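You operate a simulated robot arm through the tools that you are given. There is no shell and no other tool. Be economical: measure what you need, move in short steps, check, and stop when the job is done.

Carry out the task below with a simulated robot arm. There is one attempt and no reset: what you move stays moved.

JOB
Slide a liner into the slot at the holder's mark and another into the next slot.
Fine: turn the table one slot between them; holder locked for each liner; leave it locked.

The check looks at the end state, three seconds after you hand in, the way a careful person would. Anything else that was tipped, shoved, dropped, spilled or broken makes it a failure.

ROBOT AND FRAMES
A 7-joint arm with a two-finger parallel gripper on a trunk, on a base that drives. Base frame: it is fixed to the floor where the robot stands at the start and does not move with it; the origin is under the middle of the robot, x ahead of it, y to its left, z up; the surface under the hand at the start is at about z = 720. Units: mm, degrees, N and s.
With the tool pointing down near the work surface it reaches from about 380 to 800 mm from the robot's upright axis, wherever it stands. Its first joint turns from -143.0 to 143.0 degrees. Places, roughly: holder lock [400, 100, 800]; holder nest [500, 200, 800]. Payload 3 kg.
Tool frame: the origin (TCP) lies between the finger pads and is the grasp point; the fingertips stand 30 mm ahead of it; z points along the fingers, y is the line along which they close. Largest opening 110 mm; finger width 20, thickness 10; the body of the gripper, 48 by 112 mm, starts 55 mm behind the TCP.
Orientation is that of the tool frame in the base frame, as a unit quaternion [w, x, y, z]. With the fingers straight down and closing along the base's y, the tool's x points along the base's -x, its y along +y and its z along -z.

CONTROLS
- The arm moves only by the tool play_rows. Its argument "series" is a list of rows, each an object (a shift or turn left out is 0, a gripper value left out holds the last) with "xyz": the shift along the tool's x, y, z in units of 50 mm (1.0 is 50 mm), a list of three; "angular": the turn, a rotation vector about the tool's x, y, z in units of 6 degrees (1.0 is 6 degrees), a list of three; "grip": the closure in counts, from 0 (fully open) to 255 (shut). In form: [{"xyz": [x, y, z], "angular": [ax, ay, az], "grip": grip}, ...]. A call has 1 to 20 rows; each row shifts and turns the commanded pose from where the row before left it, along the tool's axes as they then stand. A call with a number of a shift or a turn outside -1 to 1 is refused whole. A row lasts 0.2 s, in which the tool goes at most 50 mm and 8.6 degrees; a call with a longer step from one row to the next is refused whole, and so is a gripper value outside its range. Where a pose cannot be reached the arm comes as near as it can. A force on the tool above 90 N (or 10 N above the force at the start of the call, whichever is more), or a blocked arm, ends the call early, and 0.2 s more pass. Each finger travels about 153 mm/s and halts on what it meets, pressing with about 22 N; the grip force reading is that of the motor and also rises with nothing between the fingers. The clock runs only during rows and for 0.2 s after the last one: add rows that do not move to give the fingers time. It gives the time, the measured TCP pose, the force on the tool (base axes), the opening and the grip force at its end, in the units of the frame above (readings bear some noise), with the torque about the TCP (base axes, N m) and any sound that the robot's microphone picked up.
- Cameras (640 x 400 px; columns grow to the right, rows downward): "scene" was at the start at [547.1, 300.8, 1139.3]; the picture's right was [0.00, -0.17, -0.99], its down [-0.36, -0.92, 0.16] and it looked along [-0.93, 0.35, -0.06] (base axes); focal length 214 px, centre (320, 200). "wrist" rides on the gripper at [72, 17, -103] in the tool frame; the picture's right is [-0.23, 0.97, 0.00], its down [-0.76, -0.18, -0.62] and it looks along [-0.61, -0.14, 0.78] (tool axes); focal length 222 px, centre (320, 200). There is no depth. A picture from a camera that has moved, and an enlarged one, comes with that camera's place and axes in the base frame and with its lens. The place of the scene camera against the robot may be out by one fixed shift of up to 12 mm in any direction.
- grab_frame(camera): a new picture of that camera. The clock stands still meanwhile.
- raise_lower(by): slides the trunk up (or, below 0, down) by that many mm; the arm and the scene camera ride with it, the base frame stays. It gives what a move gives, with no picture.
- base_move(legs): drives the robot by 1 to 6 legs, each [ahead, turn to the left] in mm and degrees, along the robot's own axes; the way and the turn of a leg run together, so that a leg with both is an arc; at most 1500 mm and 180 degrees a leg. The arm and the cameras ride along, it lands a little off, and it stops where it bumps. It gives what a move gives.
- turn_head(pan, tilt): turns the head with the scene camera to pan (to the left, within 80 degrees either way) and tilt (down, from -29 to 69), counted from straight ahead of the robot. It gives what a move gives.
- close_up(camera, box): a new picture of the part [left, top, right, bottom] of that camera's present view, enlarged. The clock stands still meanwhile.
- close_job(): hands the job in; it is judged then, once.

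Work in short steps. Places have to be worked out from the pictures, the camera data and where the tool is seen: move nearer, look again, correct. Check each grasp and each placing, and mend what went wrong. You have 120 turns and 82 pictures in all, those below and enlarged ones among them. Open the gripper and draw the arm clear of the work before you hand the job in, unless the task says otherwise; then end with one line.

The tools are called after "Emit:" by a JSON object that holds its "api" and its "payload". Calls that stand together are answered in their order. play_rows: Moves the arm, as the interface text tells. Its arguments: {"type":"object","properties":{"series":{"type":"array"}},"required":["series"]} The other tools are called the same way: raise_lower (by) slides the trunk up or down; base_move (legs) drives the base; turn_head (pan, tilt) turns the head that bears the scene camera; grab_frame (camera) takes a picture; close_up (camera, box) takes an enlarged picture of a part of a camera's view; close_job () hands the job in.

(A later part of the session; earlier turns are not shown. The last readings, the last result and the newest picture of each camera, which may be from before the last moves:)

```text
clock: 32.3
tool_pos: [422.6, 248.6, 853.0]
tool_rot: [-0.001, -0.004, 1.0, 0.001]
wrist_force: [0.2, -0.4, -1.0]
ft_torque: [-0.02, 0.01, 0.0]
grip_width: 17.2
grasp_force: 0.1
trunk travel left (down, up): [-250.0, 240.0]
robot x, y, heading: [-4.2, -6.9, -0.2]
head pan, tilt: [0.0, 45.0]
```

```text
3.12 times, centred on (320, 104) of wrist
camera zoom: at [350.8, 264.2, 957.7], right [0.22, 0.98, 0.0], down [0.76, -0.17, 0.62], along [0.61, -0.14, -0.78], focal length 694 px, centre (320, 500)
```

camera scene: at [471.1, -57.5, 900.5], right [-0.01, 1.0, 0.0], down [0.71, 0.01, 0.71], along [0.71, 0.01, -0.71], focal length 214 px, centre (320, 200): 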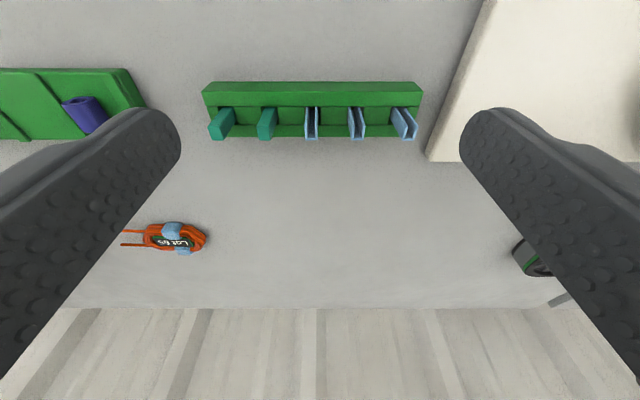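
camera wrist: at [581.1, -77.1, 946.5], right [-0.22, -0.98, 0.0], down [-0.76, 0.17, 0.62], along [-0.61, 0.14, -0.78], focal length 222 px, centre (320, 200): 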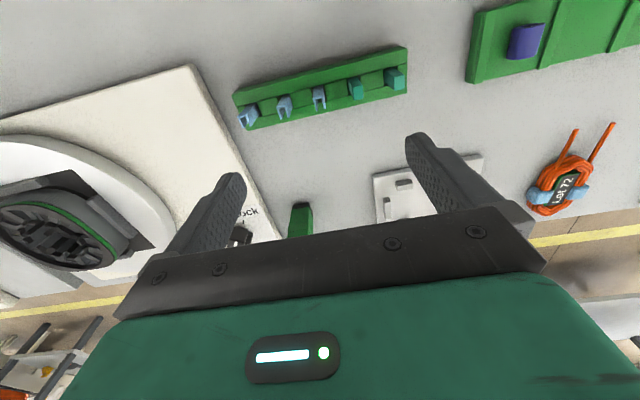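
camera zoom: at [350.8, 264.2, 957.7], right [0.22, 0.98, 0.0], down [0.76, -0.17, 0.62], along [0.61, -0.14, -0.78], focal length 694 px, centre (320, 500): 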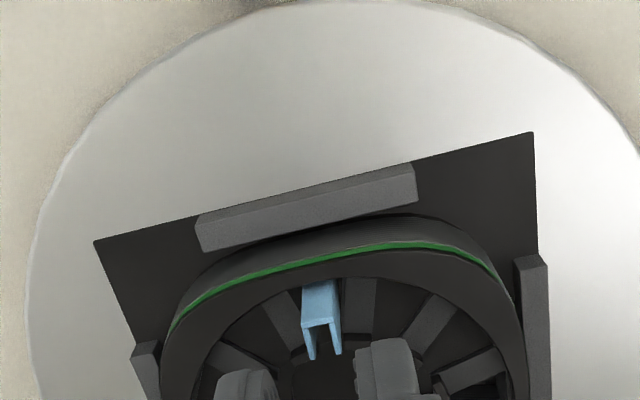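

The liner stands in the slot but protrudes ~20 mm. I close the fingers above it and push it down gently, centred on the liner.

Emit:
{"api": "play_rows", "payload": {"series": [{"grip": 255}, {"grip": 255}, {"xyz": [0, 0, 0.2]}, {"xyz": [0, 0, 0.12]}, {"xyz": [0, 0, 0.06]}]}}

Emit:
{"api": "close_up", "payload": {"camera": "scene", "box": [240, 20, 400, 148]}}

```text
clock: 33.5
tool_pos: [424.1, 247.1, 835.6]
tool_rot: [-0.001, -0.003, 1.0, 0.0]
wrist_force: [0.1, 0.5, 0.1]
ft_torque: [-0.03, -0.03, -0.01]
grip_width: 0.1
grasp_force: 22.0
trunk travel left (down, up): [-250.0, 240.0]
robot x, y, heading: [1.5, -8.1, 0.1]
head pan, tilt: [0.0, 45.0]
```

```text
3.12 times, centred on (320, 84) of scene
camera zoom: at [464.5, 252.0, 894.3], right [0.01, -1.0, 0.0], down [-0.71, 0.0, 0.71], along [-0.71, -0.01, -0.71], focal length 670 px, centre (320, 562)
```

zoom: 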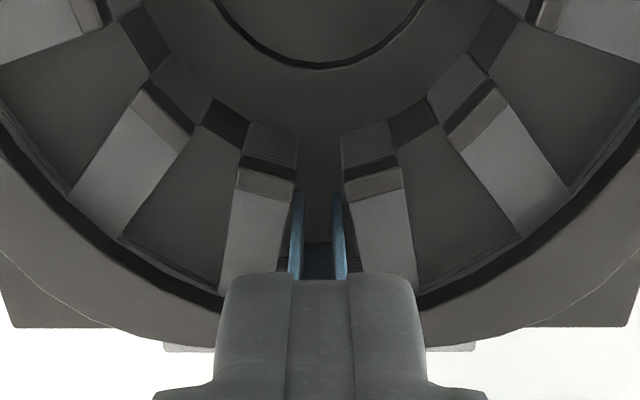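

Fingers sit above the liner, no contact yet. I press down in 3 mm steps.

Emit:
{"api": "play_rows", "payload": {"series": [{"xyz": [0, 0, 0.06]}, {"xyz": [0, 0, 0.06]}, {"xyz": [0, 0, 0.06]}]}}

```text
clock: 34.3
tool_pos: [423.9, 247.6, 832.2]
tool_rot: [0.002, -0.003, 1.0, 0.002]
wrist_force: [1.1, 0.6, 59.6]
ft_torque: [0.05, 0.13, 0.02]
grip_width: 0.0
grasp_force: 21.4
trunk travel left (down, up): [-250.0, 240.0]
robot x, y, heading: [-1.5, -9.0, -0.2]
head pan, tilt: [0.0, 45.0]
```

60 N and it doesn't slide. I back off and put the scene camera above the slots, tilted steeply, to see slot depth.

Emit:
{"api": "play_rows", "payload": {"series": [{"xyz": [0, 0, -0.2]}, {"xyz": [0, 0, -0.6]}, {"xyz": [0.7, 0, 0]}]}}

Emit:
{"api": "turn_head", "payload": {"pan": 0, "tilt": 69}}

Emit:
{"api": "grab_frame", "payload": {"camera": "scene"}}

Emit:
{"api": "close_up", "payload": {"camera": "scene", "box": [240, 60, 400, 200]}}

```text
clock: 35.1
tool_pos: [388.7, 246.3, 869.2]
tool_rot: [0.0, -0.004, 1.0, 0.0]
wrist_force: [0.7, 0.1, -1.1]
ft_torque: [-0.03, 0.03, -0.03]
grip_width: 0.0
grasp_force: 21.8
trunk travel left (down, up): [-250.0, 240.0]
robot x, y, heading: [3.4, -9.3, 0.2]
head pan, tilt: [0.0, 45.0]
```

```text
clock: 36.0
tool_pos: [389.1, 246.9, 869.1]
tool_rot: [0.0, -0.003, 1.0, -0.001]
wrist_force: [0.6, 0.5, 0.0]
ft_torque: [-0.02, 0.06, -0.03]
grip_width: 0.1
grasp_force: 21.7
trunk travel left (down, up): [-250.0, 240.0]
robot x, y, heading: [1.8, -7.2, 0.1]
head pan, tilt: [0.0, 68.8]
```

```text
38 pictures are left
camera scene: at [400.6, 250.6, 952.4], right [0.01, -1.0, 0.0], down [-0.36, 0.0, 0.93], along [-0.93, -0.01, -0.36], focal length 214 px, centre (320, 200)
```

scene: 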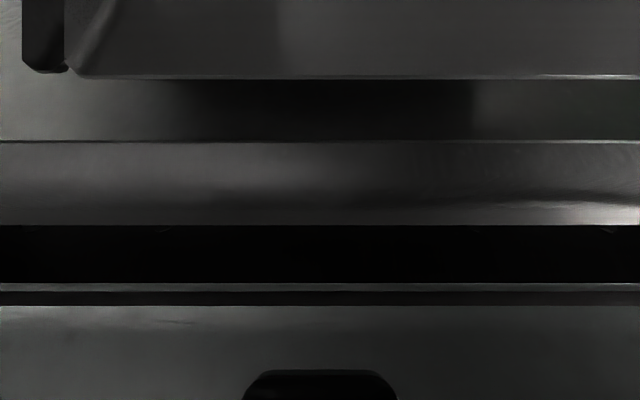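

```text
2.86 times, centred on (320, 130) of scene
camera zoom: at [400.6, 250.6, 952.4], right [0.01, -1.0, 0.0], down [-0.36, 0.0, 0.93], along [-0.93, -0.01, -0.36], focal length 613 px, centre (320, 400)
```

zoom: 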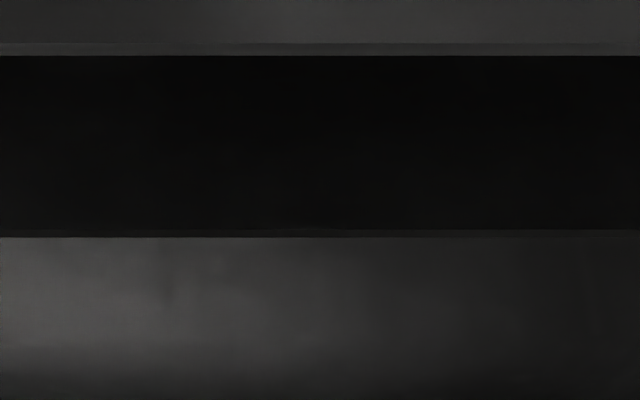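

Lower tilt looks downward, so I set tilt 0 (straight down, camera ahead of the hand) and draw the tool back 50 mm.

Emit:
{"api": "turn_head", "payload": {"pan": 0, "tilt": 0}}

Emit:
{"api": "play_rows", "payload": {"series": [{"xyz": [0.5, 0, -0.2]}, {"xyz": [0.5, 0, 0]}]}}

Emit:
{"api": "grab_frame", "payload": {"camera": "scene"}}

```text
clock: 37.4
tool_pos: [388.7, 246.6, 868.8]
tool_rot: [0.0, -0.003, 1.0, 0.0]
wrist_force: [0.8, -0.7, 0.2]
ft_torque: [-0.02, -0.03, 0.0]
grip_width: 0.1
grasp_force: 21.9
trunk travel left (down, up): [-250.0, 240.0]
robot x, y, heading: [-3.2, -10.1, 0.1]
head pan, tilt: [0.0, 0.0]
```

```text
clock: 38.0
tool_pos: [338.9, 246.0, 878.4]
tool_rot: [-0.001, -0.004, 1.0, 0.0]
wrist_force: [0.1, 0.3, 0.7]
ft_torque: [-0.02, 0.01, -0.02]
grip_width: 0.1
grasp_force: 21.8
trunk travel left (down, up): [-250.0, 240.0]
robot x, y, heading: [-2.0, -8.3, 0.0]
head pan, tilt: [0.0, 0.0]
```

```text
36 pictures are left
camera scene: at [449.8, 251.2, 927.5], right [0.01, -1.0, 0.0], down [-1.0, -0.01, 0.0], along [0.0, 0.0, -1.0], focal length 214 px, centre (320, 200)
```

scene: 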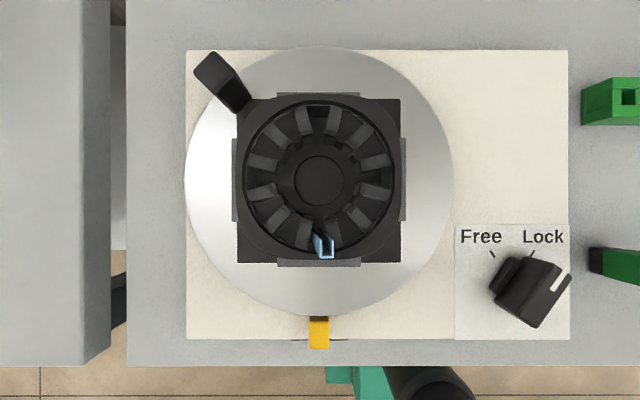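

A fine top-down view. I enlarge it on the stator.

Emit:
{"api": "close_up", "payload": {"camera": "scene", "box": [230, 90, 410, 270]}}

```text
2.22 times, centred on (320, 180) of scene
camera zoom: at [449.8, 251.2, 927.5], right [0.01, -1.0, 0.0], down [-1.0, -0.01, 0.0], along [0.0, 0.0, -1.0], focal length 477 px, centre (320, 244)
```

zoom: 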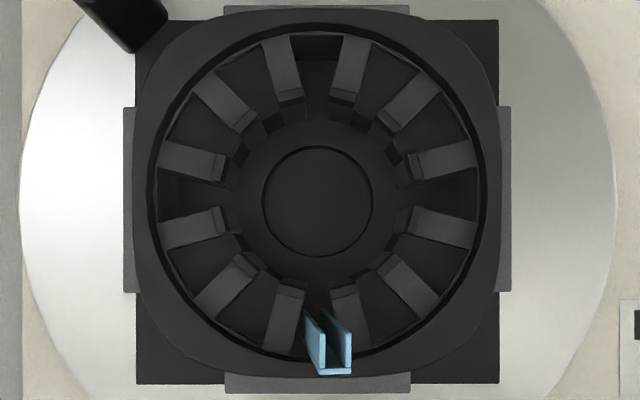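

The floor of the slot appears to be at ≈760 and the liner (≈40 long) stands on it, leaning slightly, ~17 mm above the rim. Before trusting that, I check the light-blue things seen to the left of the holder, in case there are other liners.

Emit:
{"api": "play_rows", "payload": {"series": [{"xyz": [-0.2, 0.6, -0.5]}, {"xyz": [-0.2, 0.6, -0.5]}, {"xyz": [-0.2, 0.7, -0.4]}, {"xyz": [-0.2, 0.8, 0]}, {"xyz": [-0.2, 0.8, 0]}]}}

Emit:
{"api": "grab_frame", "payload": {"camera": "scene"}}

```text
clock: 39.2
tool_pos: [390.7, 421.9, 947.7]
tool_rot: [-0.002, -0.004, 1.0, 0.0]
wrist_force: [-0.6, -0.7, 0.8]
ft_torque: [0.02, -0.03, -0.01]
grip_width: 0.0
grasp_force: 21.3
trunk travel left (down, up): [-250.0, 240.0]
robot x, y, heading: [0.1, -10.7, -0.1]
head pan, tilt: [0.0, 0.0]
```

```text
34 pictures are left
camera scene: at [502.9, 427.5, 996.8], right [0.01, -1.0, 0.0], down [-1.0, -0.01, 0.0], along [0.0, 0.0, -1.0], focal length 214 px, centre (320, 200)
```

scene: 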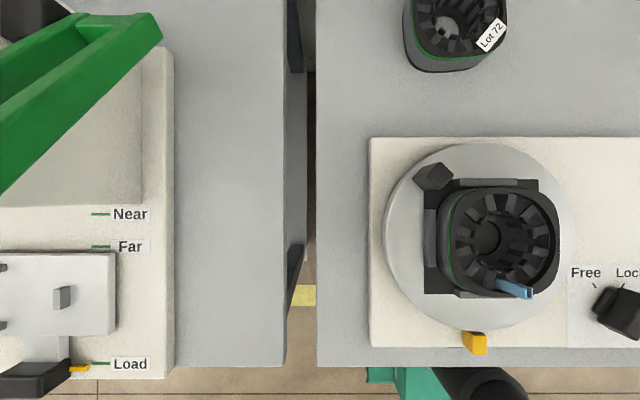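

No other liners there; that is another station. I'll look straight down into an empty slot from near, with the camera above the 3-o'clock slot.

Emit:
{"api": "play_rows", "payload": {"series": [{"xyz": [0.2, -0.8, 0.2]}, {"xyz": [0.2, -0.8, 0.2]}, {"xyz": [0.2, -0.8, 0.2]}, {"xyz": [0.18, -0.8, 0.2]}, {"xyz": [0, -0.8, 0.2]}, {"xyz": [0, -0.3, 0.6]}, {"xyz": [0, 0, 0.7]}, {"xyz": [0, 0, 0.66]}]}}

Emit:
{"api": "close_up", "payload": {"camera": "scene", "box": [200, 100, 440, 300]}}

```text
clock: 41.0
tool_pos: [351.6, 204.8, 801.0]
tool_rot: [-0.001, -0.003, 1.0, 0.0]
wrist_force: [-0.5, -0.2, -0.6]
ft_torque: [-0.01, 0.04, -0.01]
grip_width: 0.0
grasp_force: 22.5
trunk travel left (down, up): [-250.0, 240.0]
robot x, y, heading: [-0.1, -8.6, 0.2]
head pan, tilt: [0.0, 0.0]
```

```text
2.00 times, centred on (320, 200) of scene
camera zoom: at [464.2, 211.0, 850.1], right [0.01, -1.0, 0.0], down [-1.0, -0.01, 0.0], along [0.0, 0.0, -1.0], focal length 429 px, centre (320, 200)
```

zoom: 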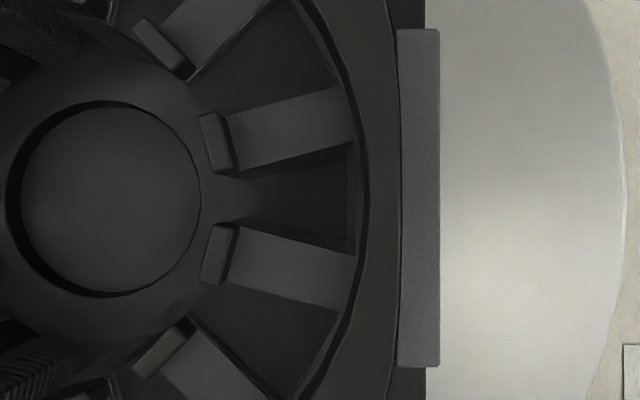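

The slot floor is the nest plate at ≈759, so the liner is indeed fully down. Next the lock knob: I go above it with fingers open and look.

Emit:
{"api": "play_rows", "payload": {"series": [{"xyz": [0, 0, -0.7]}, {"xyz": [0, -0.5, -0.7], "grip": 60}, {"xyz": [-0.3, -0.8, 0], "grip": 60}, {"xyz": [-0.36, -0.8, 0], "grip": 60}]}}

Emit:
{"api": "turn_head", "payload": {"pan": 0, "tilt": 30}}

Emit:
{"api": "grab_frame", "payload": {"camera": "scene"}}

Emit:
{"api": "grab_frame", "payload": {"camera": "wrist"}}

```text
clock: 42.0
tool_pos: [383.6, 103.0, 869.5]
tool_rot: [0.0, -0.004, 1.0, 0.0]
wrist_force: [0.0, 0.4, -0.9]
ft_torque: [-0.05, -0.02, -0.01]
grip_width: 84.1
grasp_force: 0.0
trunk travel left (down, up): [-250.0, 240.0]
robot x, y, heading: [1.6, -9.0, -0.0]
head pan, tilt: [0.0, 0.0]
```

```text
clock: 43.0
tool_pos: [383.7, 102.0, 867.8]
tool_rot: [0.0, -0.003, 1.0, 0.0]
wrist_force: [0.4, -0.5, -0.5]
ft_torque: [-0.03, 0.01, -0.02]
grip_width: 84.2
grasp_force: 0.0
trunk travel left (down, up): [-250.0, 240.0]
robot x, y, heading: [-1.3, -3.8, 0.0]
head pan, tilt: [0.0, 30.0]
```

```text
32 pictures are left
camera scene: at [447.2, 106.6, 917.7], right [0.01, -1.0, 0.0], down [-0.87, -0.01, 0.5], along [-0.5, 0.0, -0.87], focal length 214 px, centre (320, 200)
```

scene: 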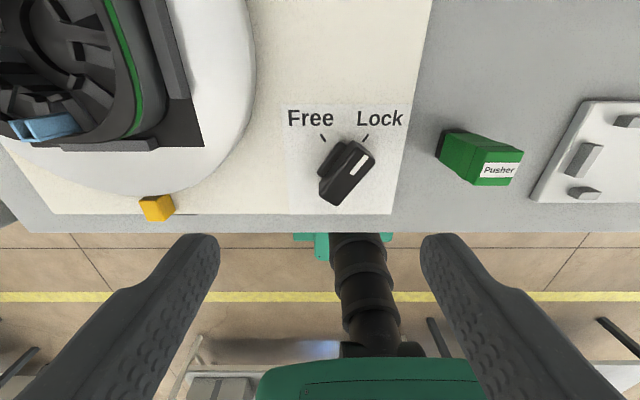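

```text
31 pictures are left
camera wrist: at [311.4, 118.8, 972.9], right [0.22, 0.98, 0.0], down [0.76, -0.17, 0.62], along [0.61, -0.14, -0.78], focal length 222 px, centre (320, 200)
```

wrist: 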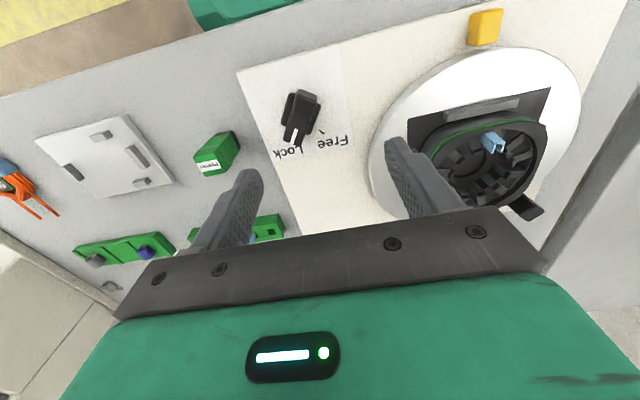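

The knob's bar points to Lock; its top is at about (378, 80, ~750). I move above it and turn the tool ~40° clockwise so the fingers straddle the bar, then look.

Emit:
{"api": "play_rows", "payload": {"series": [{"xyz": [0.11, -0.45, 0.5], "grip": 120}, {"angular": [0, 0, 1]}, {"angular": [0, 0, 1]}, {"angular": [0, 0, 1]}, {"angular": [0, 0, 1]}, {"angular": [0, 0, 1]}, {"angular": [0, 0, 1]}, {"angular": [0, 0, 0.67]}]}}

Emit:
{"api": "close_up", "payload": {"camera": "scene", "box": [220, 90, 420, 250]}}

Emit:
{"api": "close_up", "payload": {"camera": "wrist", "box": [220, 60, 420, 220]}}

```text
clock: 44.8
tool_pos: [379.6, 79.8, 844.1]
tool_rot: [0.0, 0.339, 0.941, -0.001]
wrist_force: [-0.6, 0.1, -0.3]
ft_torque: [0.0, 0.03, -0.01]
grip_width: 58.0
grasp_force: 0.0
trunk travel left (down, up): [-250.0, 240.0]
robot x, y, heading: [0.6, -7.2, -0.2]
head pan, tilt: [0.0, 30.0]
```

```text
2.50 times, centred on (320, 170) of scene
camera zoom: at [428.3, 44.8, 893.2], right [-0.64, -0.77, 0.0], down [-0.67, 0.55, 0.5], along [-0.39, 0.32, -0.87], focal length 536 px, centre (320, 275)
```

zoom: 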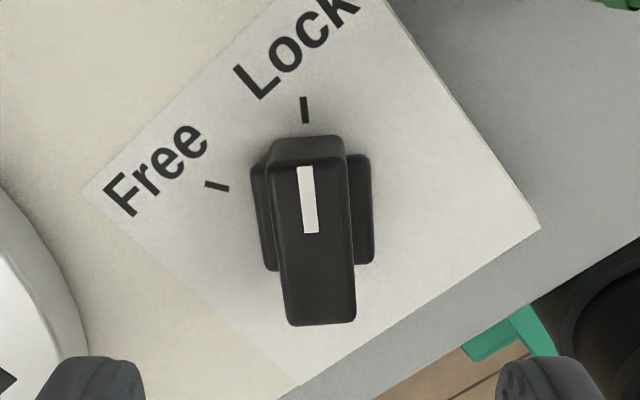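

```text
2.50 times, centred on (320, 140) of wrist
camera zoom: at [334.4, 139.8, 948.4], right [0.8, 0.6, 0.0], down [0.47, -0.62, 0.62], along [0.38, -0.5, -0.78], focal length 555 px, centre (320, 350)
```

zoom: 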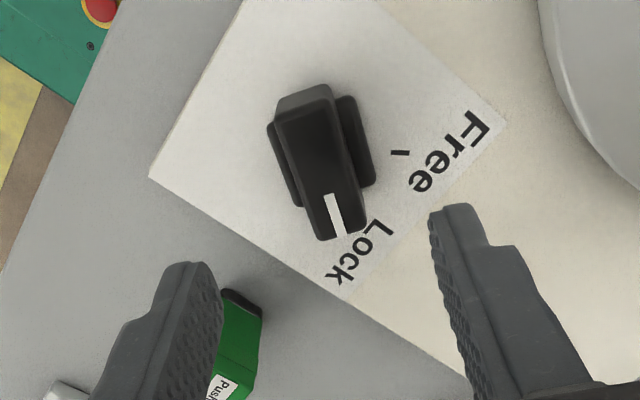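

Bar is ~16 wide, top ≈756, platform ≈739, centred near (381, 81). I trim yaw by −4°, descend to z 776 and grip it.

Emit:
{"api": "play_rows", "payload": {"series": [{"xyz": [-0.024, 0.033, 0.4], "angular": [0, 0, -0.7]}, {"xyz": [0, 0, 0.5]}, {"xyz": [0, 0, 0.4]}, {"grip": 255}, {"grip": 255}, {"grip": 255}]}}

Emit:
{"api": "close_up", "payload": {"camera": "scene", "box": [220, 90, 420, 250]}}

```text
clock: 46.2
tool_pos: [381.6, 80.2, 778.5]
tool_rot: [0.0, 0.304, 0.953, -0.001]
wrist_force: [-3.2, -13.3, -9.3]
ft_torque: [-0.97, -1.05, 0.61]
grip_width: 19.8
grasp_force: 44.5
trunk travel left (down, up): [-250.0, 240.0]
robot x, y, heading: [-0.3, -10.4, -0.2]
head pan, tilt: [0.0, 30.0]
```

```text
2.50 times, centred on (320, 170) of scene
camera zoom: at [433.9, 48.6, 828.3], right [-0.58, -0.82, 0.0], down [-0.71, 0.5, 0.5], along [-0.41, 0.29, -0.87], focal length 536 px, centre (320, 275)
```

zoom: 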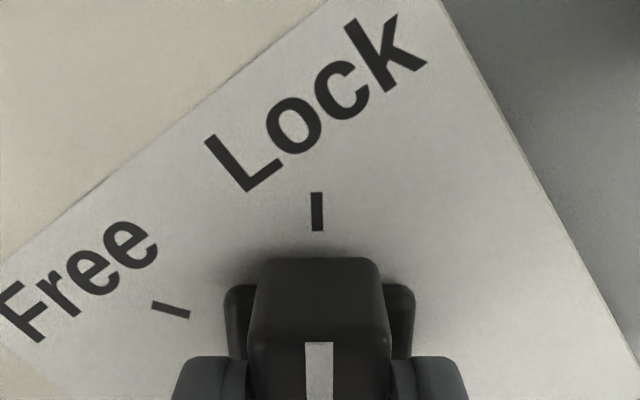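

The bar is gripped right over its axis (381, 81). From Lock (−35°) to Free (+36°) is ≈71° counter-clockwise; I turn it.

Emit:
{"api": "play_rows", "payload": {"series": [{"angular": [0, 0, -1]}, {"angular": [0, 0, -1]}, {"angular": [0, 0, -1]}, {"angular": [0, 0, -1]}, {"angular": [0, 0, -1]}, {"angular": [0, 0, -1]}, {"angular": [0, 0, -1]}, {"angular": [0, 0, -1]}, {"angular": [0, 0, -1]}, {"angular": [0, 0, -1]}, {"angular": [0, 0, -1]}, {"angular": [0, 0, -0.9]}, {}]}}

```text
clock: 49.0
tool_pos: [381.2, 84.9, 779.8]
tool_rot: [0.0, -0.31, 0.951, -0.001]
wrist_force: [-8.3, 87.1, 5.4]
ft_torque: [2.31, 0.22, -0.8]
grip_width: 20.2
grasp_force: 45.0
trunk travel left (down, up): [-250.0, 240.0]
robot x, y, heading: [-1.0, -13.3, -0.0]
head pan, tilt: [0.0, 30.0]
```

Turned to +36°, but with an 87 N side load; I release, rise and look.

Emit:
{"api": "play_rows", "payload": {"series": [{"grip": 150}, {"grip": 150}, {"xyz": [0, 0, -0.6]}, {"xyz": [0, 0, -0.7]}]}}

Emit:
{"api": "close_up", "payload": {"camera": "scene", "box": [180, 70, 440, 270]}}

```text
clock: 50.0
tool_pos: [381.9, 79.4, 845.2]
tool_rot: [0.001, -0.31, 0.951, 0.0]
wrist_force: [0.0, 0.1, -0.8]
ft_torque: [0.01, 0.05, 0.03]
grip_width: 45.3
grasp_force: 0.0
trunk travel left (down, up): [-250.0, 240.0]
robot x, y, heading: [4.8, -6.9, 0.1]
head pan, tilt: [0.0, 30.0]
```

```text
2.00 times, centred on (310, 170) of scene
camera zoom: at [433.8, 120.0, 894.6], right [0.59, -0.81, 0.0], down [-0.7, -0.51, 0.5], along [-0.4, -0.29, -0.87], focal length 429 px, centre (340, 260)
```

zoom: 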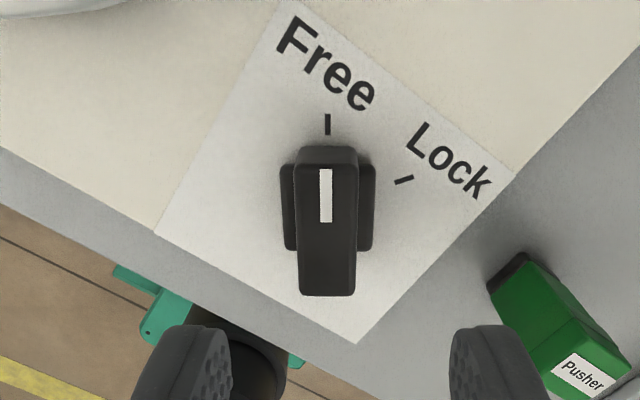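

The knob now points to Free. Next the table's handle post, estimated at (524, 309), top ≈793; I go above it with the fingers aligned tangentially.

Emit:
{"api": "play_rows", "payload": {"series": [{"xyz": [0, 0, -0.6], "grip": 120}, {"xyz": [-0.625, 0.255, 0], "angular": [0, 0, -0.5]}, {"xyz": [-0.625, 0.255, 0], "angular": [0, 0, -0.5]}, {"xyz": [-0.625, 0.255, 0], "angular": [0, 0, -0.5]}, {"xyz": [-0.625, 0.255, 0]}, {"xyz": [-0.625, 0.255, 0]}, {"xyz": [-0.625, 0.255, 0]}, {"xyz": [-0.625, 0.255, 0]}, {"xyz": [-0.625, 0.255, 0]}]}}

Emit:
{"api": "grab_frame", "payload": {"camera": "scene"}}

Emit:
{"api": "close_up", "payload": {"camera": "wrist", "box": [180, 20, 460, 220]}}

```text
clock: 52.0
tool_pos: [496.5, 324.2, 875.4]
tool_rot: [-0.001, -0.382, 0.924, -0.001]
wrist_force: [-0.3, -1.0, 0.9]
ft_torque: [0.03, 0.04, 0.0]
grip_width: 58.4
grasp_force: 0.0
trunk travel left (down, up): [-250.0, 240.0]
robot x, y, heading: [0.7, -8.2, 0.1]
head pan, tilt: [0.0, 30.0]
```

```text
26 pictures are left
camera scene: at [540.1, 373.0, 923.8], right [0.71, -0.71, 0.0], down [-0.61, -0.61, 0.5], along [-0.35, -0.35, -0.87], focal length 214 px, centre (320, 200)
```

scene: 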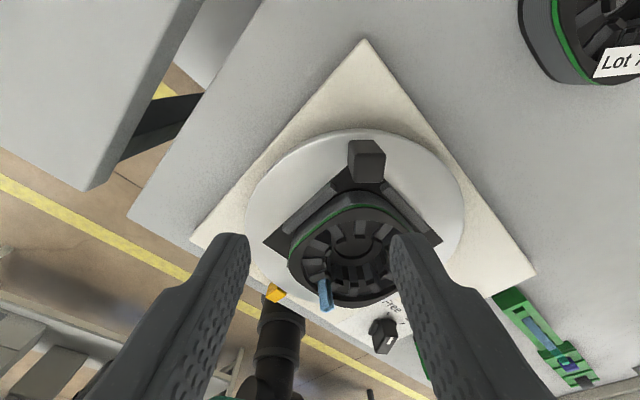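

```text
2.00 times, centred on (320, 120) of wrist
camera zoom: at [431.8, 286.5, 979.1], right [-0.53, 0.85, 0.0], down [0.67, 0.41, 0.62], along [0.53, 0.33, -0.78], focal length 444 px, centre (320, 360)
```

zoom: 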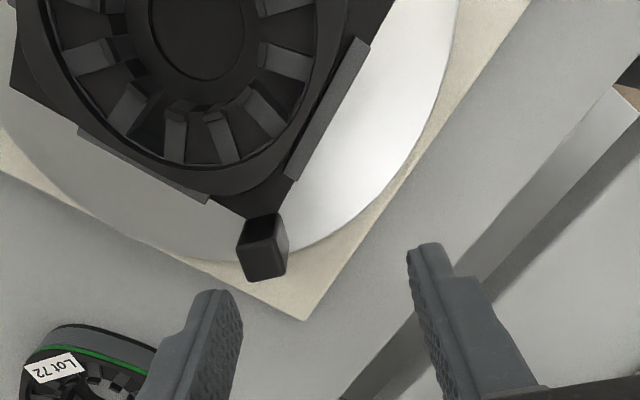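

Post top centre ≈ (527, 312, 785). I move over it, descend to z 794 and grip.

Emit:
{"api": "play_rows", "payload": {"series": [{"xyz": [-0.262, -0.6, 0]}, {"xyz": [0, 0, 0.8]}, {"xyz": [0, 0, 0.6]}, {"xyz": [0, 0, 0.22]}, {"grip": 255}, {"grip": 255}, {"grip": 255}]}}

Emit:
{"api": "close_up", "payload": {"camera": "wrist", "box": [200, 20, 440, 220]}}

```text
clock: 53.6
tool_pos: [525.6, 311.0, 791.6]
tool_rot: [0.0, -0.383, 0.924, 0.0]
wrist_force: [2.3, -2.7, -3.4]
ft_torque: [0.33, -0.55, 0.38]
grip_width: 19.8
grasp_force: 45.5
trunk travel left (down, up): [-250.0, 240.0]
robot x, y, heading: [0.8, -9.9, -0.0]
head pan, tilt: [0.0, 30.0]
```

```text
2.00 times, centred on (320, 120) of wrist
camera zoom: at [463.0, 273.4, 896.7], right [-0.53, 0.85, 0.0], down [0.66, 0.41, 0.62], along [0.53, 0.33, -0.78], focal length 444 px, centre (320, 360)
```

zoom: 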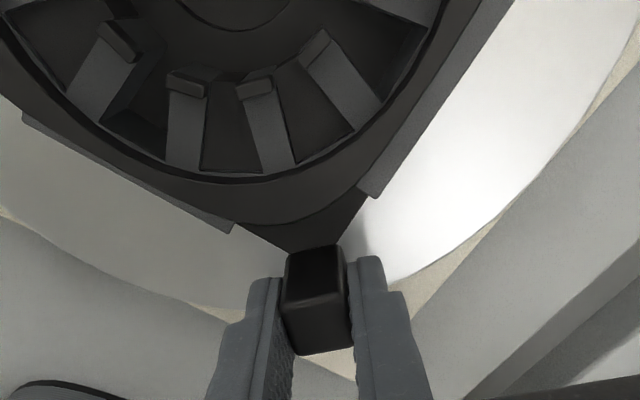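

Post gripped (19.8 mm). With the free table I swing it 30° clockwise about the centre (463, 248), in 3° steps with the tool turning along.

Emit:
{"api": "play_rows", "payload": {"series": [{"xyz": [0.0024, -0.0929, 0], "angular": [0, 0, 0.5]}, {"xyz": [0.0024, -0.0929, 0], "angular": [0, 0, 0.5]}, {"xyz": [0.0024, -0.0929, 0], "angular": [0, 0, 0.5]}]}}

```text
clock: 54.4
tool_pos: [534.8, 300.3, 792.6]
tool_rot: [-0.001, -0.309, 0.951, 0.0]
wrist_force: [-0.3, -11.8, -9.8]
ft_torque: [0.36, -0.68, 0.94]
grip_width: 19.9
grasp_force: 45.1
trunk travel left (down, up): [-250.0, 240.0]
robot x, y, heading: [-3.9, -7.1, 0.3]
head pan, tilt: [0.0, 30.0]
```

Forces are small and it turns freely; I finish the 30°.

Emit:
{"api": "play_rows", "payload": {"series": [{"xyz": [0.0024, -0.0929, 0], "angular": [0, 0, 0.5]}, {"xyz": [0.0024, -0.0929, 0], "angular": [0, 0, 0.5]}, {"xyz": [0.0024, -0.0929, 0], "angular": [0, 0, 0.5]}, {"xyz": [0.0024, -0.0929, 0], "angular": [0, 0, 0.5]}, {"xyz": [0.0024, -0.0929, 0], "angular": [0, 0, 0.5]}, {"xyz": [0.0024, -0.0929, 0], "angular": [0, 0, 0.5]}, {"xyz": [0.0024, -0.0929, 0], "angular": [0, 0, 0.5]}, {}]}}

```text
clock: 56.2
tool_pos: [548.8, 273.0, 793.2]
tool_rot: [-0.001, -0.13, 0.991, 0.0]
wrist_force: [2.5, -12.5, -20.1]
ft_torque: [0.12, -0.8, 1.09]
grip_width: 20.3
grasp_force: 45.1
trunk travel left (down, up): [-250.0, 240.0]
robot x, y, heading: [0.9, -5.6, 0.2]
head pan, tilt: [0.0, 30.0]
```

At ≈16° by the post; I release, rise, square the tool and go back for a top-down check of the slot against the mark.

Emit:
{"api": "play_rows", "payload": {"series": [{"grip": 150}, {"grip": 150}, {"xyz": [0, 0, -0.9]}, {"xyz": [0, 0, -0.8], "angular": [0, 0, 0.83]}, {"angular": [0, 0, 0.83]}, {"angular": [0, 0, 0.83]}, {"xyz": [0.7, -0.09, 0], "grip": 199}, {"xyz": [0.7, -0.09, 0]}, {"xyz": [0.7, -0.09, 0]}, {"xyz": [0.7, -0.09, 0]}, {"xyz": [0.7, -0.09, 0]}, {"xyz": [0.7, -0.09, 0]}]}}

Emit:
{"api": "turn_head", "payload": {"pan": 0, "tilt": 0}}

Emit:
{"api": "grab_frame", "payload": {"camera": "scene"}}

Emit:
{"api": "close_up", "payload": {"camera": "scene", "box": [230, 110, 410, 290]}}

```text
clock: 58.8
tool_pos: [337.2, 246.5, 877.7]
tool_rot: [-0.001, -0.001, 1.0, 0.001]
wrist_force: [0.5, 0.2, -0.2]
ft_torque: [0.0, 0.0, -0.01]
grip_width: 24.4
grasp_force: 0.0
trunk travel left (down, up): [-250.0, 240.0]
robot x, y, heading: [2.8, -12.2, 0.1]
head pan, tilt: [0.0, 30.0]
```

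```text
clock: 59.7
tool_pos: [338.9, 245.9, 877.0]
tool_rot: [-0.001, 0.0, 1.0, 0.0]
wrist_force: [-0.8, -1.2, -0.4]
ft_torque: [0.03, 0.03, 0.04]
grip_width: 24.1
grasp_force: 0.0
trunk travel left (down, up): [-250.0, 240.0]
robot x, y, heading: [-0.9, -5.9, 0.2]
head pan, tilt: [0.0, 0.0]
```

```text
23 pictures are left
camera scene: at [450.8, 250.7, 926.4], right [0.0, -1.0, 0.0], down [-1.0, 0.0, 0.0], along [0.0, 0.0, -1.0], focal length 214 px, centre (320, 200)
```

scene: 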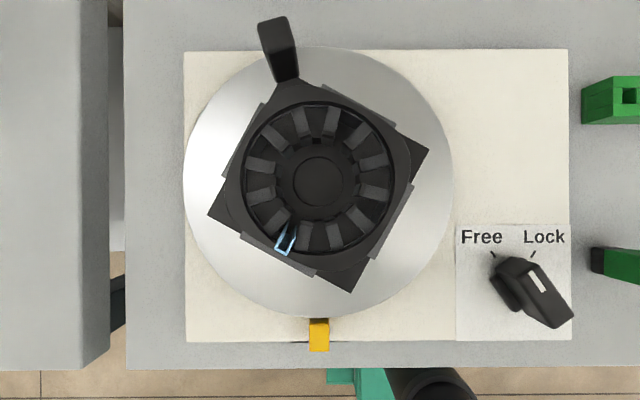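

```text
2.22 times, centred on (320, 200) of scene
camera zoom: at [450.8, 250.7, 926.4], right [0.0, -1.0, 0.0], down [-1.0, 0.0, 0.0], along [0.0, 0.0, -1.0], focal length 477 px, centre (320, 200)
```

zoom: 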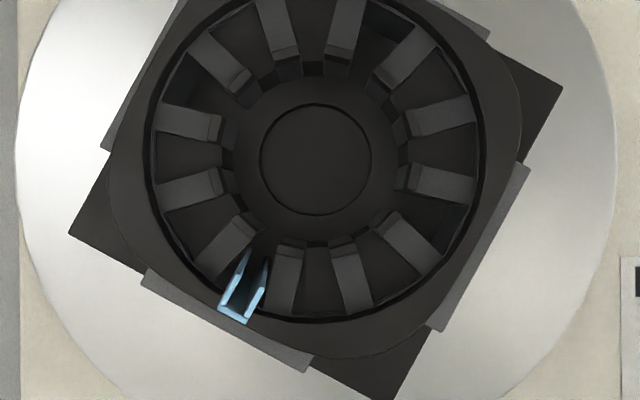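

The table turned ≈29°; the next slot is nearly at the mark, about 1° short. I re-grip the post at the exact target pose to trim it, with opening wide.

Emit:
{"api": "play_rows", "payload": {"series": [{"xyz": [-0.7, 0.081, 0], "grip": 140}, {"xyz": [-0.7, 0.081, 0]}, {"xyz": [-0.7, 0.081, 0]}, {"xyz": [-0.7, 0.081, 0]}, {"xyz": [-0.7, 0.081, 0]}, {"xyz": [-0.708, 0.081, 0], "angular": [0, 0, -0.83]}, {"angular": [0, 0, -0.83]}, {"angular": [0, 0, -0.83]}, {"xyz": [0, 0, 0.6]}, {"xyz": [0, 0, 0.6]}, {"xyz": [0, 0, 0.46]}]}}

```text
clock: 62.1
tool_pos: [551.1, 269.6, 795.3]
tool_rot: [0.0, -0.13, 0.991, 0.0]
wrist_force: [0.2, -0.3, -0.4]
ft_torque: [0.01, 0.01, 0.01]
grip_width: 49.7
grasp_force: 0.0
trunk travel left (down, up): [-250.0, 240.0]
robot x, y, heading: [3.3, -9.3, 0.0]
head pan, tilt: [0.0, 0.0]
```

In place around the post without contact; I close on it.

Emit:
{"api": "play_rows", "payload": {"series": [{"grip": 255}, {"grip": 255}, {"grip": 255}, {}]}}

```text
clock: 63.1
tool_pos: [550.3, 270.2, 795.1]
tool_rot: [0.0, -0.131, 0.991, 0.0]
wrist_force: [1.0, 9.9, 0.0]
ft_torque: [0.27, -0.72, -0.8]
grip_width: 20.0
grasp_force: 44.5
trunk travel left (down, up): [-250.0, 240.0]
robot x, y, heading: [-0.0, -11.9, -0.1]
head pan, tilt: [0.0, 0.0]
```

Now at ≈14.5–15°. I release, rise, return to the viewing place and check.

Emit:
{"api": "play_rows", "payload": {"series": [{"grip": 140}, {"grip": 140}, {"xyz": [0, 0, -0.9]}, {"xyz": [0, 0, -0.78], "angular": [0, 0, 0.83]}, {"angular": [0, 0, 0.83]}, {"angular": [0, 0, 0.83]}, {"xyz": [0.7, -0.081, 0]}, {"xyz": [0.7, -0.081, 0]}, {"xyz": [0.7, -0.081, 0]}, {"xyz": [0.7, -0.081, 0]}, {"xyz": [0.7, -0.081, 0]}, {"xyz": [0.7, -0.081, 0]}]}}

Emit:
{"api": "close_up", "payload": {"camera": "scene", "box": [200, 100, 440, 350]}}

```text
clock: 65.7
tool_pos: [339.7, 247.4, 879.2]
tool_rot: [-0.001, -0.001, 1.0, 0.0]
wrist_force: [0.5, 0.4, 0.8]
ft_torque: [-0.04, 0.07, -0.01]
grip_width: 49.6
grasp_force: 0.0
trunk travel left (down, up): [-250.0, 240.0]
robot x, y, heading: [-2.0, -10.1, -0.1]
head pan, tilt: [0.0, 0.0]
```

```text
1.60 times, centred on (320, 225) of scene
camera zoom: at [450.7, 250.8, 928.8], right [0.0, -1.0, 0.0], down [-1.0, 0.0, 0.0], along [0.0, 0.0, -1.0], focal length 343 px, centre (320, 160)
```

zoom: 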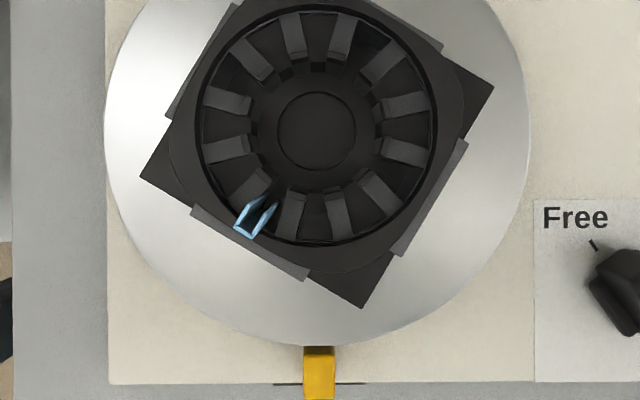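

Now ≈30.3°: the next slot is at the mark. I go to the knob, align to Free (+36°), descend and grip.

Emit:
{"api": "play_rows", "payload": {"series": [{"xyz": [-0.2, -0.65, 0]}, {"xyz": [-0.2, -0.65, 0]}, {"xyz": [-0.2, -0.65, 0]}, {"xyz": [-0.226, -0.65, 0]}, {"xyz": [0, -0.73, 0]}, {"angular": [0, 0, -1]}, {"angular": [0, 0, -1]}, {"angular": [0, 0, -1]}, {"angular": [0, 0, -1]}, {"angular": [0, 0, -1]}, {"angular": [0, 0, -1]}, {"xyz": [0, 0, 0.7]}, {"xyz": [0, 0, 0.7]}, {"xyz": [0, 0, 0.6]}]}}

```text
clock: 68.7
tool_pos: [380.1, 80.3, 780.3]
tool_rot: [0.001, -0.31, 0.951, 0.0]
wrist_force: [-1.3, -0.7, 0.1]
ft_torque: [0.03, -0.02, 0.01]
grip_width: 49.8
grasp_force: 0.0
trunk travel left (down, up): [-250.0, 240.0]
robot x, y, heading: [2.3, -8.6, 0.1]
head pan, tilt: [0.0, 0.0]
```

Positioned over the knob without contact; I close and turn 71° clockwise to Lock.

Emit:
{"api": "play_rows", "payload": {"series": [{"grip": 255}, {"grip": 255}, {"grip": 255}, {"angular": [0, 0, 1]}, {"angular": [0, 0, 1]}, {"angular": [0, 0, 1]}, {"angular": [0, 0, 1]}, {"angular": [0, 0, 1]}, {"angular": [0, 0, 1]}, {"angular": [0, 0, 1]}, {"angular": [0, 0, 1]}, {"angular": [0, 0, 1]}, {"angular": [0, 0, 1]}, {"angular": [0, 0, 1]}, {"angular": [0, 0, 0.9]}]}}

Emit:
{"api": "play_rows", "payload": {"series": [{"grip": 140}, {"grip": 140}, {"xyz": [0, 0, -0.8]}, {"xyz": [0, 0, -0.8]}]}}

Emit:
{"api": "turn_head", "payload": {"pan": 0, "tilt": 30}}

Emit:
{"api": "grab_frame", "payload": {"camera": "scene"}}

```text
clock: 71.9
tool_pos: [380.4, 80.8, 780.1]
tool_rot: [0.002, 0.304, 0.953, 0.0]
wrist_force: [-9.6, 53.0, 17.2]
ft_torque: [1.26, 0.29, 0.64]
grip_width: 20.2
grasp_force: 44.7
trunk travel left (down, up): [-250.0, 240.0]
robot x, y, heading: [-1.4, -8.6, 0.1]
head pan, tilt: [0.0, 0.0]
```

```text
clock: 72.9
tool_pos: [381.9, 77.7, 860.3]
tool_rot: [0.001, 0.304, 0.953, 0.0]
wrist_force: [-0.4, 0.4, -0.6]
ft_torque: [0.03, 0.0, -0.05]
grip_width: 49.2
grasp_force: 0.1
trunk travel left (down, up): [-250.0, 240.0]
robot x, y, heading: [0.1, -11.1, 0.1]
head pan, tilt: [0.0, 0.0]
```

```text
clock: 73.9
tool_pos: [381.6, 78.1, 860.7]
tool_rot: [0.0, 0.304, 0.953, 0.0]
wrist_force: [-0.2, 0.4, -0.3]
ft_torque: [-0.01, -0.03, -0.05]
grip_width: 49.5
grasp_force: 0.1
trunk travel left (down, up): [-250.0, 240.0]
robot x, y, heading: [1.9, -7.6, -0.2]
head pan, tilt: [0.0, 30.0]
```

```text
20 pictures are left
camera scene: at [433.2, 47.0, 908.2], right [-0.58, -0.82, 0.0], down [-0.71, 0.5, 0.5], along [-0.41, 0.29, -0.87], focal length 214 px, centre (320, 200)
```

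scene: 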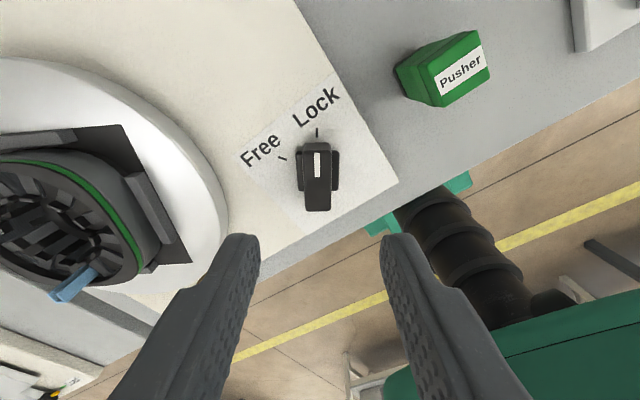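

Knob is at Lock. I travel to the rack and turn the tool to the 180° orientation for liner #2.

Emit:
{"api": "play_rows", "payload": {"series": [{"xyz": [-0.628, -0.02, 0], "grip": 199}, {"xyz": [-0.628, -0.02, 0]}, {"xyz": [-0.628, -0.02, 0]}, {"xyz": [-0.628, -0.02, 0]}, {"xyz": [-0.628, -0.02, 0]}, {"xyz": [-0.628, -0.02, 0]}, {"angular": [0, 0, 1]}, {"angular": [0, 0, 1]}, {"angular": [0, 0, 1]}, {"angular": [0, 0, 1]}, {"angular": [0, 0, 1]}, {"angular": [0, 0, 1]}, {"angular": [0, 0, 1]}, {"angular": [0, 0, 1]}, {"angular": [0, 0, 1]}, {"angular": [0, 0, 1]}, {"angular": [0, 0, 1]}, {"angular": [0, 0, 1]}]}}

Emit:
{"api": "play_rows", "payload": {"series": [{"angular": [0, 0, 1]}, {"angular": [0, 0, 1]}, {"angular": [0, 0, 1]}, {"angular": [0, 0, 1]}, {"angular": [0, 0, 1]}, {"angular": [0, 0, 1]}, {"angular": [0, 0, 1]}, {"angular": [0, 0, 1]}, {"angular": [0, 0, 1]}, {"angular": [0, 0, 1]}, {"angular": [0, 0, 1]}, {"angular": [0, 0, 1]}, {"angular": [0, 0, 0.1]}]}}

Emit:
{"api": "turn_head", "payload": {"pan": 0, "tilt": 45}}

```text
clock: 77.7
tool_pos: [531.4, -35.7, 858.5]
tool_rot: [-0.001, 0.807, 0.591, 0.0]
wrist_force: [-0.2, -0.2, 1.1]
ft_torque: [-0.01, -0.02, -0.02]
grip_width: 24.3
grasp_force: 0.1
trunk travel left (down, up): [-250.0, 240.0]
robot x, y, heading: [3.1, -7.0, -0.1]
head pan, tilt: [0.0, 30.0]
```

```text
clock: 80.5
tool_pos: [531.5, -34.4, 860.2]
tool_rot: [0.0, 1.0, -0.001, 0.0]
wrist_force: [0.1, -0.2, -0.5]
ft_torque: [0.01, 0.02, -0.01]
grip_width: 24.2
grasp_force: 0.0
trunk travel left (down, up): [-250.0, 240.0]
robot x, y, heading: [3.6, -9.2, -0.1]
head pan, tilt: [0.0, 30.0]
```

```text
clock: 81.2
tool_pos: [531.9, -33.9, 859.9]
tool_rot: [0.0, 1.0, 0.001, 0.0]
wrist_force: [-0.8, 0.8, 0.5]
ft_torque: [0.01, -0.01, 0.0]
grip_width: 24.2
grasp_force: 0.0
trunk travel left (down, up): [-250.0, 240.0]
robot x, y, heading: [0.0, -8.5, 0.1]
head pan, tilt: [0.0, 45.0]
```

Arm is over liner #2; I shift 2 mm toward −y, lower to 812, and check alignment.

Emit:
{"api": "play_rows", "payload": {"series": [{"xyz": [0, 0.045, 0.5]}, {"xyz": [0, 0, 0.46]}]}}

Emit:
{"api": "close_up", "payload": {"camera": "scene", "box": [220, 50, 420, 210]}}

```text
clock: 81.8
tool_pos: [531.8, -35.9, 811.7]
tool_rot: [0.0, 1.0, 0.001, -0.001]
wrist_force: [-0.4, 0.3, 0.7]
ft_torque: [0.0, 0.01, 0.01]
grip_width: 24.3
grasp_force: 0.0
trunk travel left (down, up): [-250.0, 240.0]
robot x, y, heading: [-1.6, -10.0, 0.3]
head pan, tilt: [0.0, 45.0]
```

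```text
2.50 times, centred on (320, 130) of scene
camera zoom: at [494.7, -31.7, 869.5], right [0.0, 1.0, 0.0], down [0.71, 0.0, 0.71], along [0.71, 0.0, -0.71], focal length 536 px, centre (320, 375)
```

zoom: 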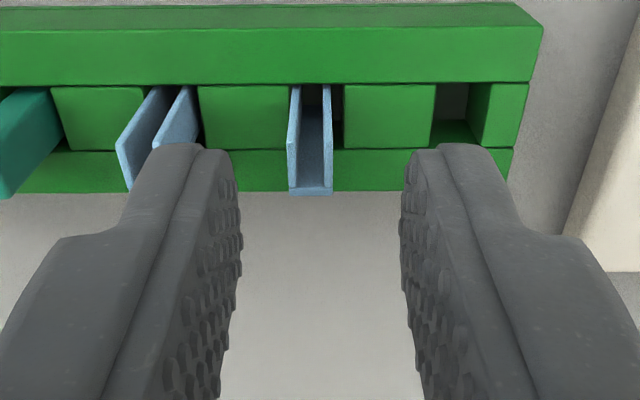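

Liner #2 is ~2 mm toward −y of centre; I correct, descend to 785, close and lift.

Emit:
{"api": "play_rows", "payload": {"series": [{"xyz": [0, 0.042, 0]}, {"xyz": [0, 0, 0.3]}, {"xyz": [0, 0, 0.23]}, {"grip": 255}, {"grip": 255}, {"grip": 255}, {"xyz": [0, 0, -0.4]}, {"xyz": [0, 0, -0.8]}, {"xyz": [0, 0, -0.9]}]}}

Emit:
{"api": "close_up", "payload": {"camera": "scene", "box": [220, 20, 420, 180]}}

```text
clock: 83.8
tool_pos: [532.2, -37.2, 892.1]
tool_rot: [0.0, 1.0, 0.0, -0.002]
wrist_force: [0.4, -0.3, 0.2]
ft_torque: [-0.01, 0.01, 0.02]
grip_width: 4.7
grasp_force: 21.8
trunk travel left (down, up): [-250.0, 240.0]
robot x, y, heading: [-5.7, -9.1, -0.0]
head pan, tilt: [0.0, 45.0]
```

```text
2.50 times, centred on (320, 100) of scene
camera zoom: at [495.1, -32.8, 949.2], right [0.0, 1.0, 0.0], down [0.71, 0.0, 0.71], along [0.71, 0.0, -0.71], focal length 536 px, centre (320, 450)
```

zoom: 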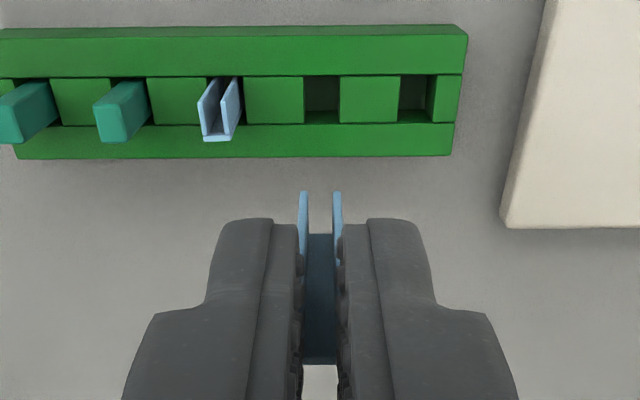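

Liner #2 is held. But the first liner leans toward the marked slot, and tangential fingers would hit it there; a radial grip is safer. I put #2 back in its pocket and will re-grip it along x.

Emit:
{"api": "play_rows", "payload": {"series": [{"xyz": [0, 0, 0.8]}, {"xyz": [0, 0, 0.3]}]}}

Emit:
{"api": "close_up", "payload": {"camera": "scene", "box": [240, 40, 400, 168]}}

```text
clock: 84.4
tool_pos: [532.2, -38.6, 833.7]
tool_rot: [0.0, 1.0, 0.001, -0.001]
wrist_force: [-0.5, 0.0, -0.5]
ft_torque: [0.02, -0.02, -0.01]
grip_width: 4.5
grasp_force: 21.9
trunk travel left (down, up): [-250.0, 240.0]
robot x, y, heading: [1.7, -6.3, 0.2]
head pan, tilt: [0.0, 45.0]
```

```text
3.12 times, centred on (320, 104) of scene
camera zoom: at [494.9, -34.3, 891.9], right [0.0, 1.0, 0.0], down [0.71, 0.0, 0.71], along [0.71, 0.0, -0.71], focal length 670 px, centre (320, 500)
```

zoom: 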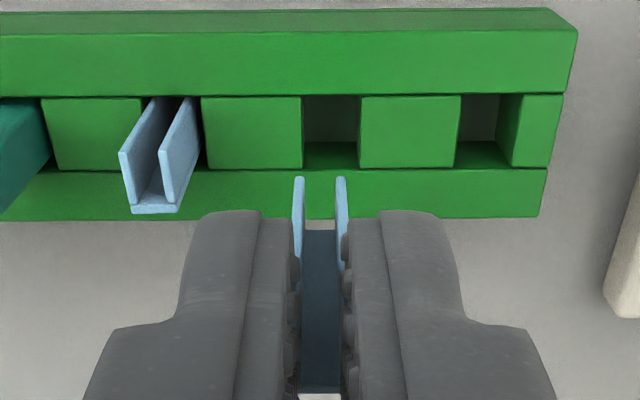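

The pocket lies ~2 mm toward +y of the liner. I correct by 1.8 mm and lower into the pocket.

Emit:
{"api": "play_rows", "payload": {"series": [{"xyz": [0, -0.036, 0.3]}, {"xyz": [0, 0, 0.2]}, {"xyz": [0, 0, 0.14]}]}}

Emit:
{"api": "close_up", "payload": {"camera": "scene", "box": [240, 50, 400, 178]}}

```text
clock: 85.2
tool_pos: [530.9, -37.5, 802.2]
tool_rot: [0.0, 1.0, 0.0, 0.0]
wrist_force: [0.2, 0.5, -0.1]
ft_torque: [-0.01, 0.0, 0.02]
grip_width: 4.8
grasp_force: 21.6
trunk travel left (down, up): [-250.0, 240.0]
robot x, y, heading: [-1.6, -12.2, 0.1]
head pan, tilt: [0.0, 45.0]
```

```text
3.12 times, centred on (320, 114) of scene
camera zoom: at [493.7, -32.8, 860.9], right [0.0, 1.0, 0.0], down [0.71, 0.0, 0.71], along [0.71, 0.0, -0.71], focal length 670 px, centre (320, 469)
```

zoom: 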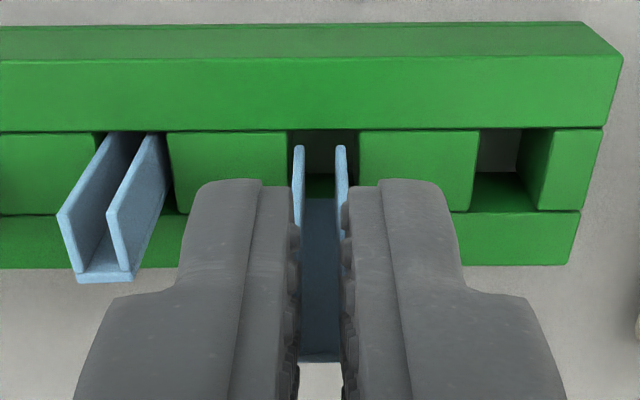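

Aligned with the pocket; I lower the last 16 mm watching force, then release.

Emit:
{"api": "play_rows", "payload": {"series": [{"xyz": [0, 0, 0.1]}, {"xyz": [0, 0, 0.1]}, {"xyz": [0, 0, 0.1]}]}}

```text
clock: 86.0
tool_pos: [530.2, -37.2, 787.7]
tool_rot: [0.0, 1.0, 0.001, -0.001]
wrist_force: [-0.3, -0.7, -0.7]
ft_torque: [0.02, -0.01, 0.04]
grip_width: 4.8
grasp_force: 22.0
trunk travel left (down, up): [-250.0, 240.0]
robot x, y, heading: [-0.6, -7.2, 0.1]
head pan, tilt: [0.0, 45.0]
```

No resistance; I release, rise and turn the tool to the −90° orientation for a radial grip, 4 mm off-centre toward +y.

Emit:
{"api": "play_rows", "payload": {"series": [{"grip": 199}, {"grip": 199}, {"xyz": [0, 0, -0.5]}, {"xyz": [0, -0.08, -0.5], "grip": 185}, {"angular": [0, 0, -1]}, {"angular": [0, 0, -1]}, {"angular": [0, 0, -1]}, {"angular": [0, 0, -1]}, {"angular": [0, 0, -1]}, {"angular": [0, 0, -1]}, {"angular": [0, 0, -1]}, {"angular": [0, 0, -1]}, {"angular": [0, 0, -1]}, {"angular": [0, 0, -1]}, {"angular": [0, 0, -1]}, {"angular": [0, 0, -1]}, {"angular": [0, 0, -1]}, {"angular": [0, 0, -1]}, {"angular": [0, 0, -1]}, {"xyz": [0, 0, 0.5]}]}}

Emit:
{"api": "close_up", "payload": {"camera": "scene", "box": [220, 50, 420, 210]}}

```text
clock: 90.2
tool_pos: [531.9, -33.5, 811.8]
tool_rot: [0.001, 0.706, 0.708, 0.0]
wrist_force: [0.5, 0.7, 0.8]
ft_torque: [-0.04, -0.03, 0.0]
grip_width: 30.3
grasp_force: 0.2
trunk travel left (down, up): [-250.0, 240.0]
robot x, y, heading: [-1.4, -8.9, -0.0]
head pan, tilt: [0.0, 45.0]
```

```text
2.50 times, centred on (320, 130) of scene
camera zoom: at [532.5, -67.6, 870.3], right [-1.0, 0.0, 0.0], down [0.0, 0.71, 0.71], along [0.0, 0.71, -0.71], focal length 536 px, centre (320, 375)
```

zoom: 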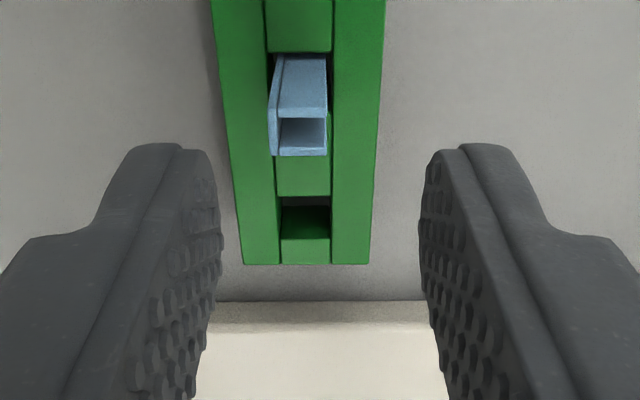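

Liner #2 stands well; it is ~4 mm toward +x of the grip centre. I correct, descend to 785, grip and lift.

Emit:
{"api": "play_rows", "payload": {"series": [{"xyz": [0, 0.075, 0.3]}, {"xyz": [0, 0, 0.24]}, {"grip": 255}, {"grip": 255}, {"grip": 255}, {"xyz": [0, 0, -0.4]}, {"xyz": [0, 0, -0.8]}, {"xyz": [0, 0, -0.9]}]}}

Emit:
{"api": "close_up", "payload": {"camera": "scene", "box": [220, 20, 420, 180]}}

```text
clock: 92.0
tool_pos: [535.3, -30.9, 892.4]
tool_rot: [-0.001, 0.706, 0.708, 0.0]
wrist_force: [-1.0, -0.3, -0.7]
ft_torque: [0.03, -0.03, -0.03]
grip_width: 6.7
grasp_force: 21.7
trunk travel left (down, up): [-250.0, 240.0]
robot x, y, heading: [0.8, -3.7, -0.1]
head pan, tilt: [0.0, 45.0]
```

```text
2.50 times, centred on (320, 100) of scene
camera zoom: at [536.6, -66.2, 949.3], right [-1.0, 0.0, 0.0], down [0.0, 0.71, 0.71], along [0.0, 0.71, -0.71], focal length 536 px, centre (320, 450)
```

zoom: 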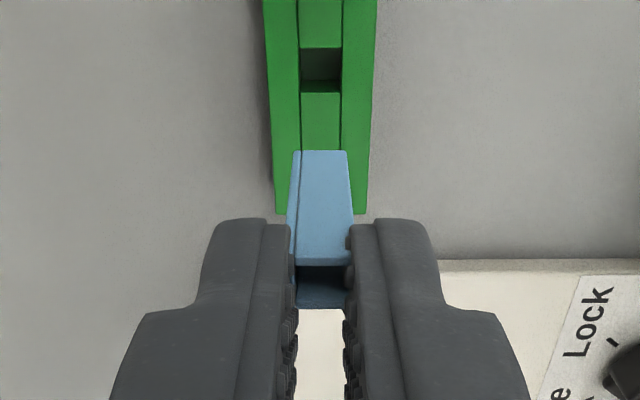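

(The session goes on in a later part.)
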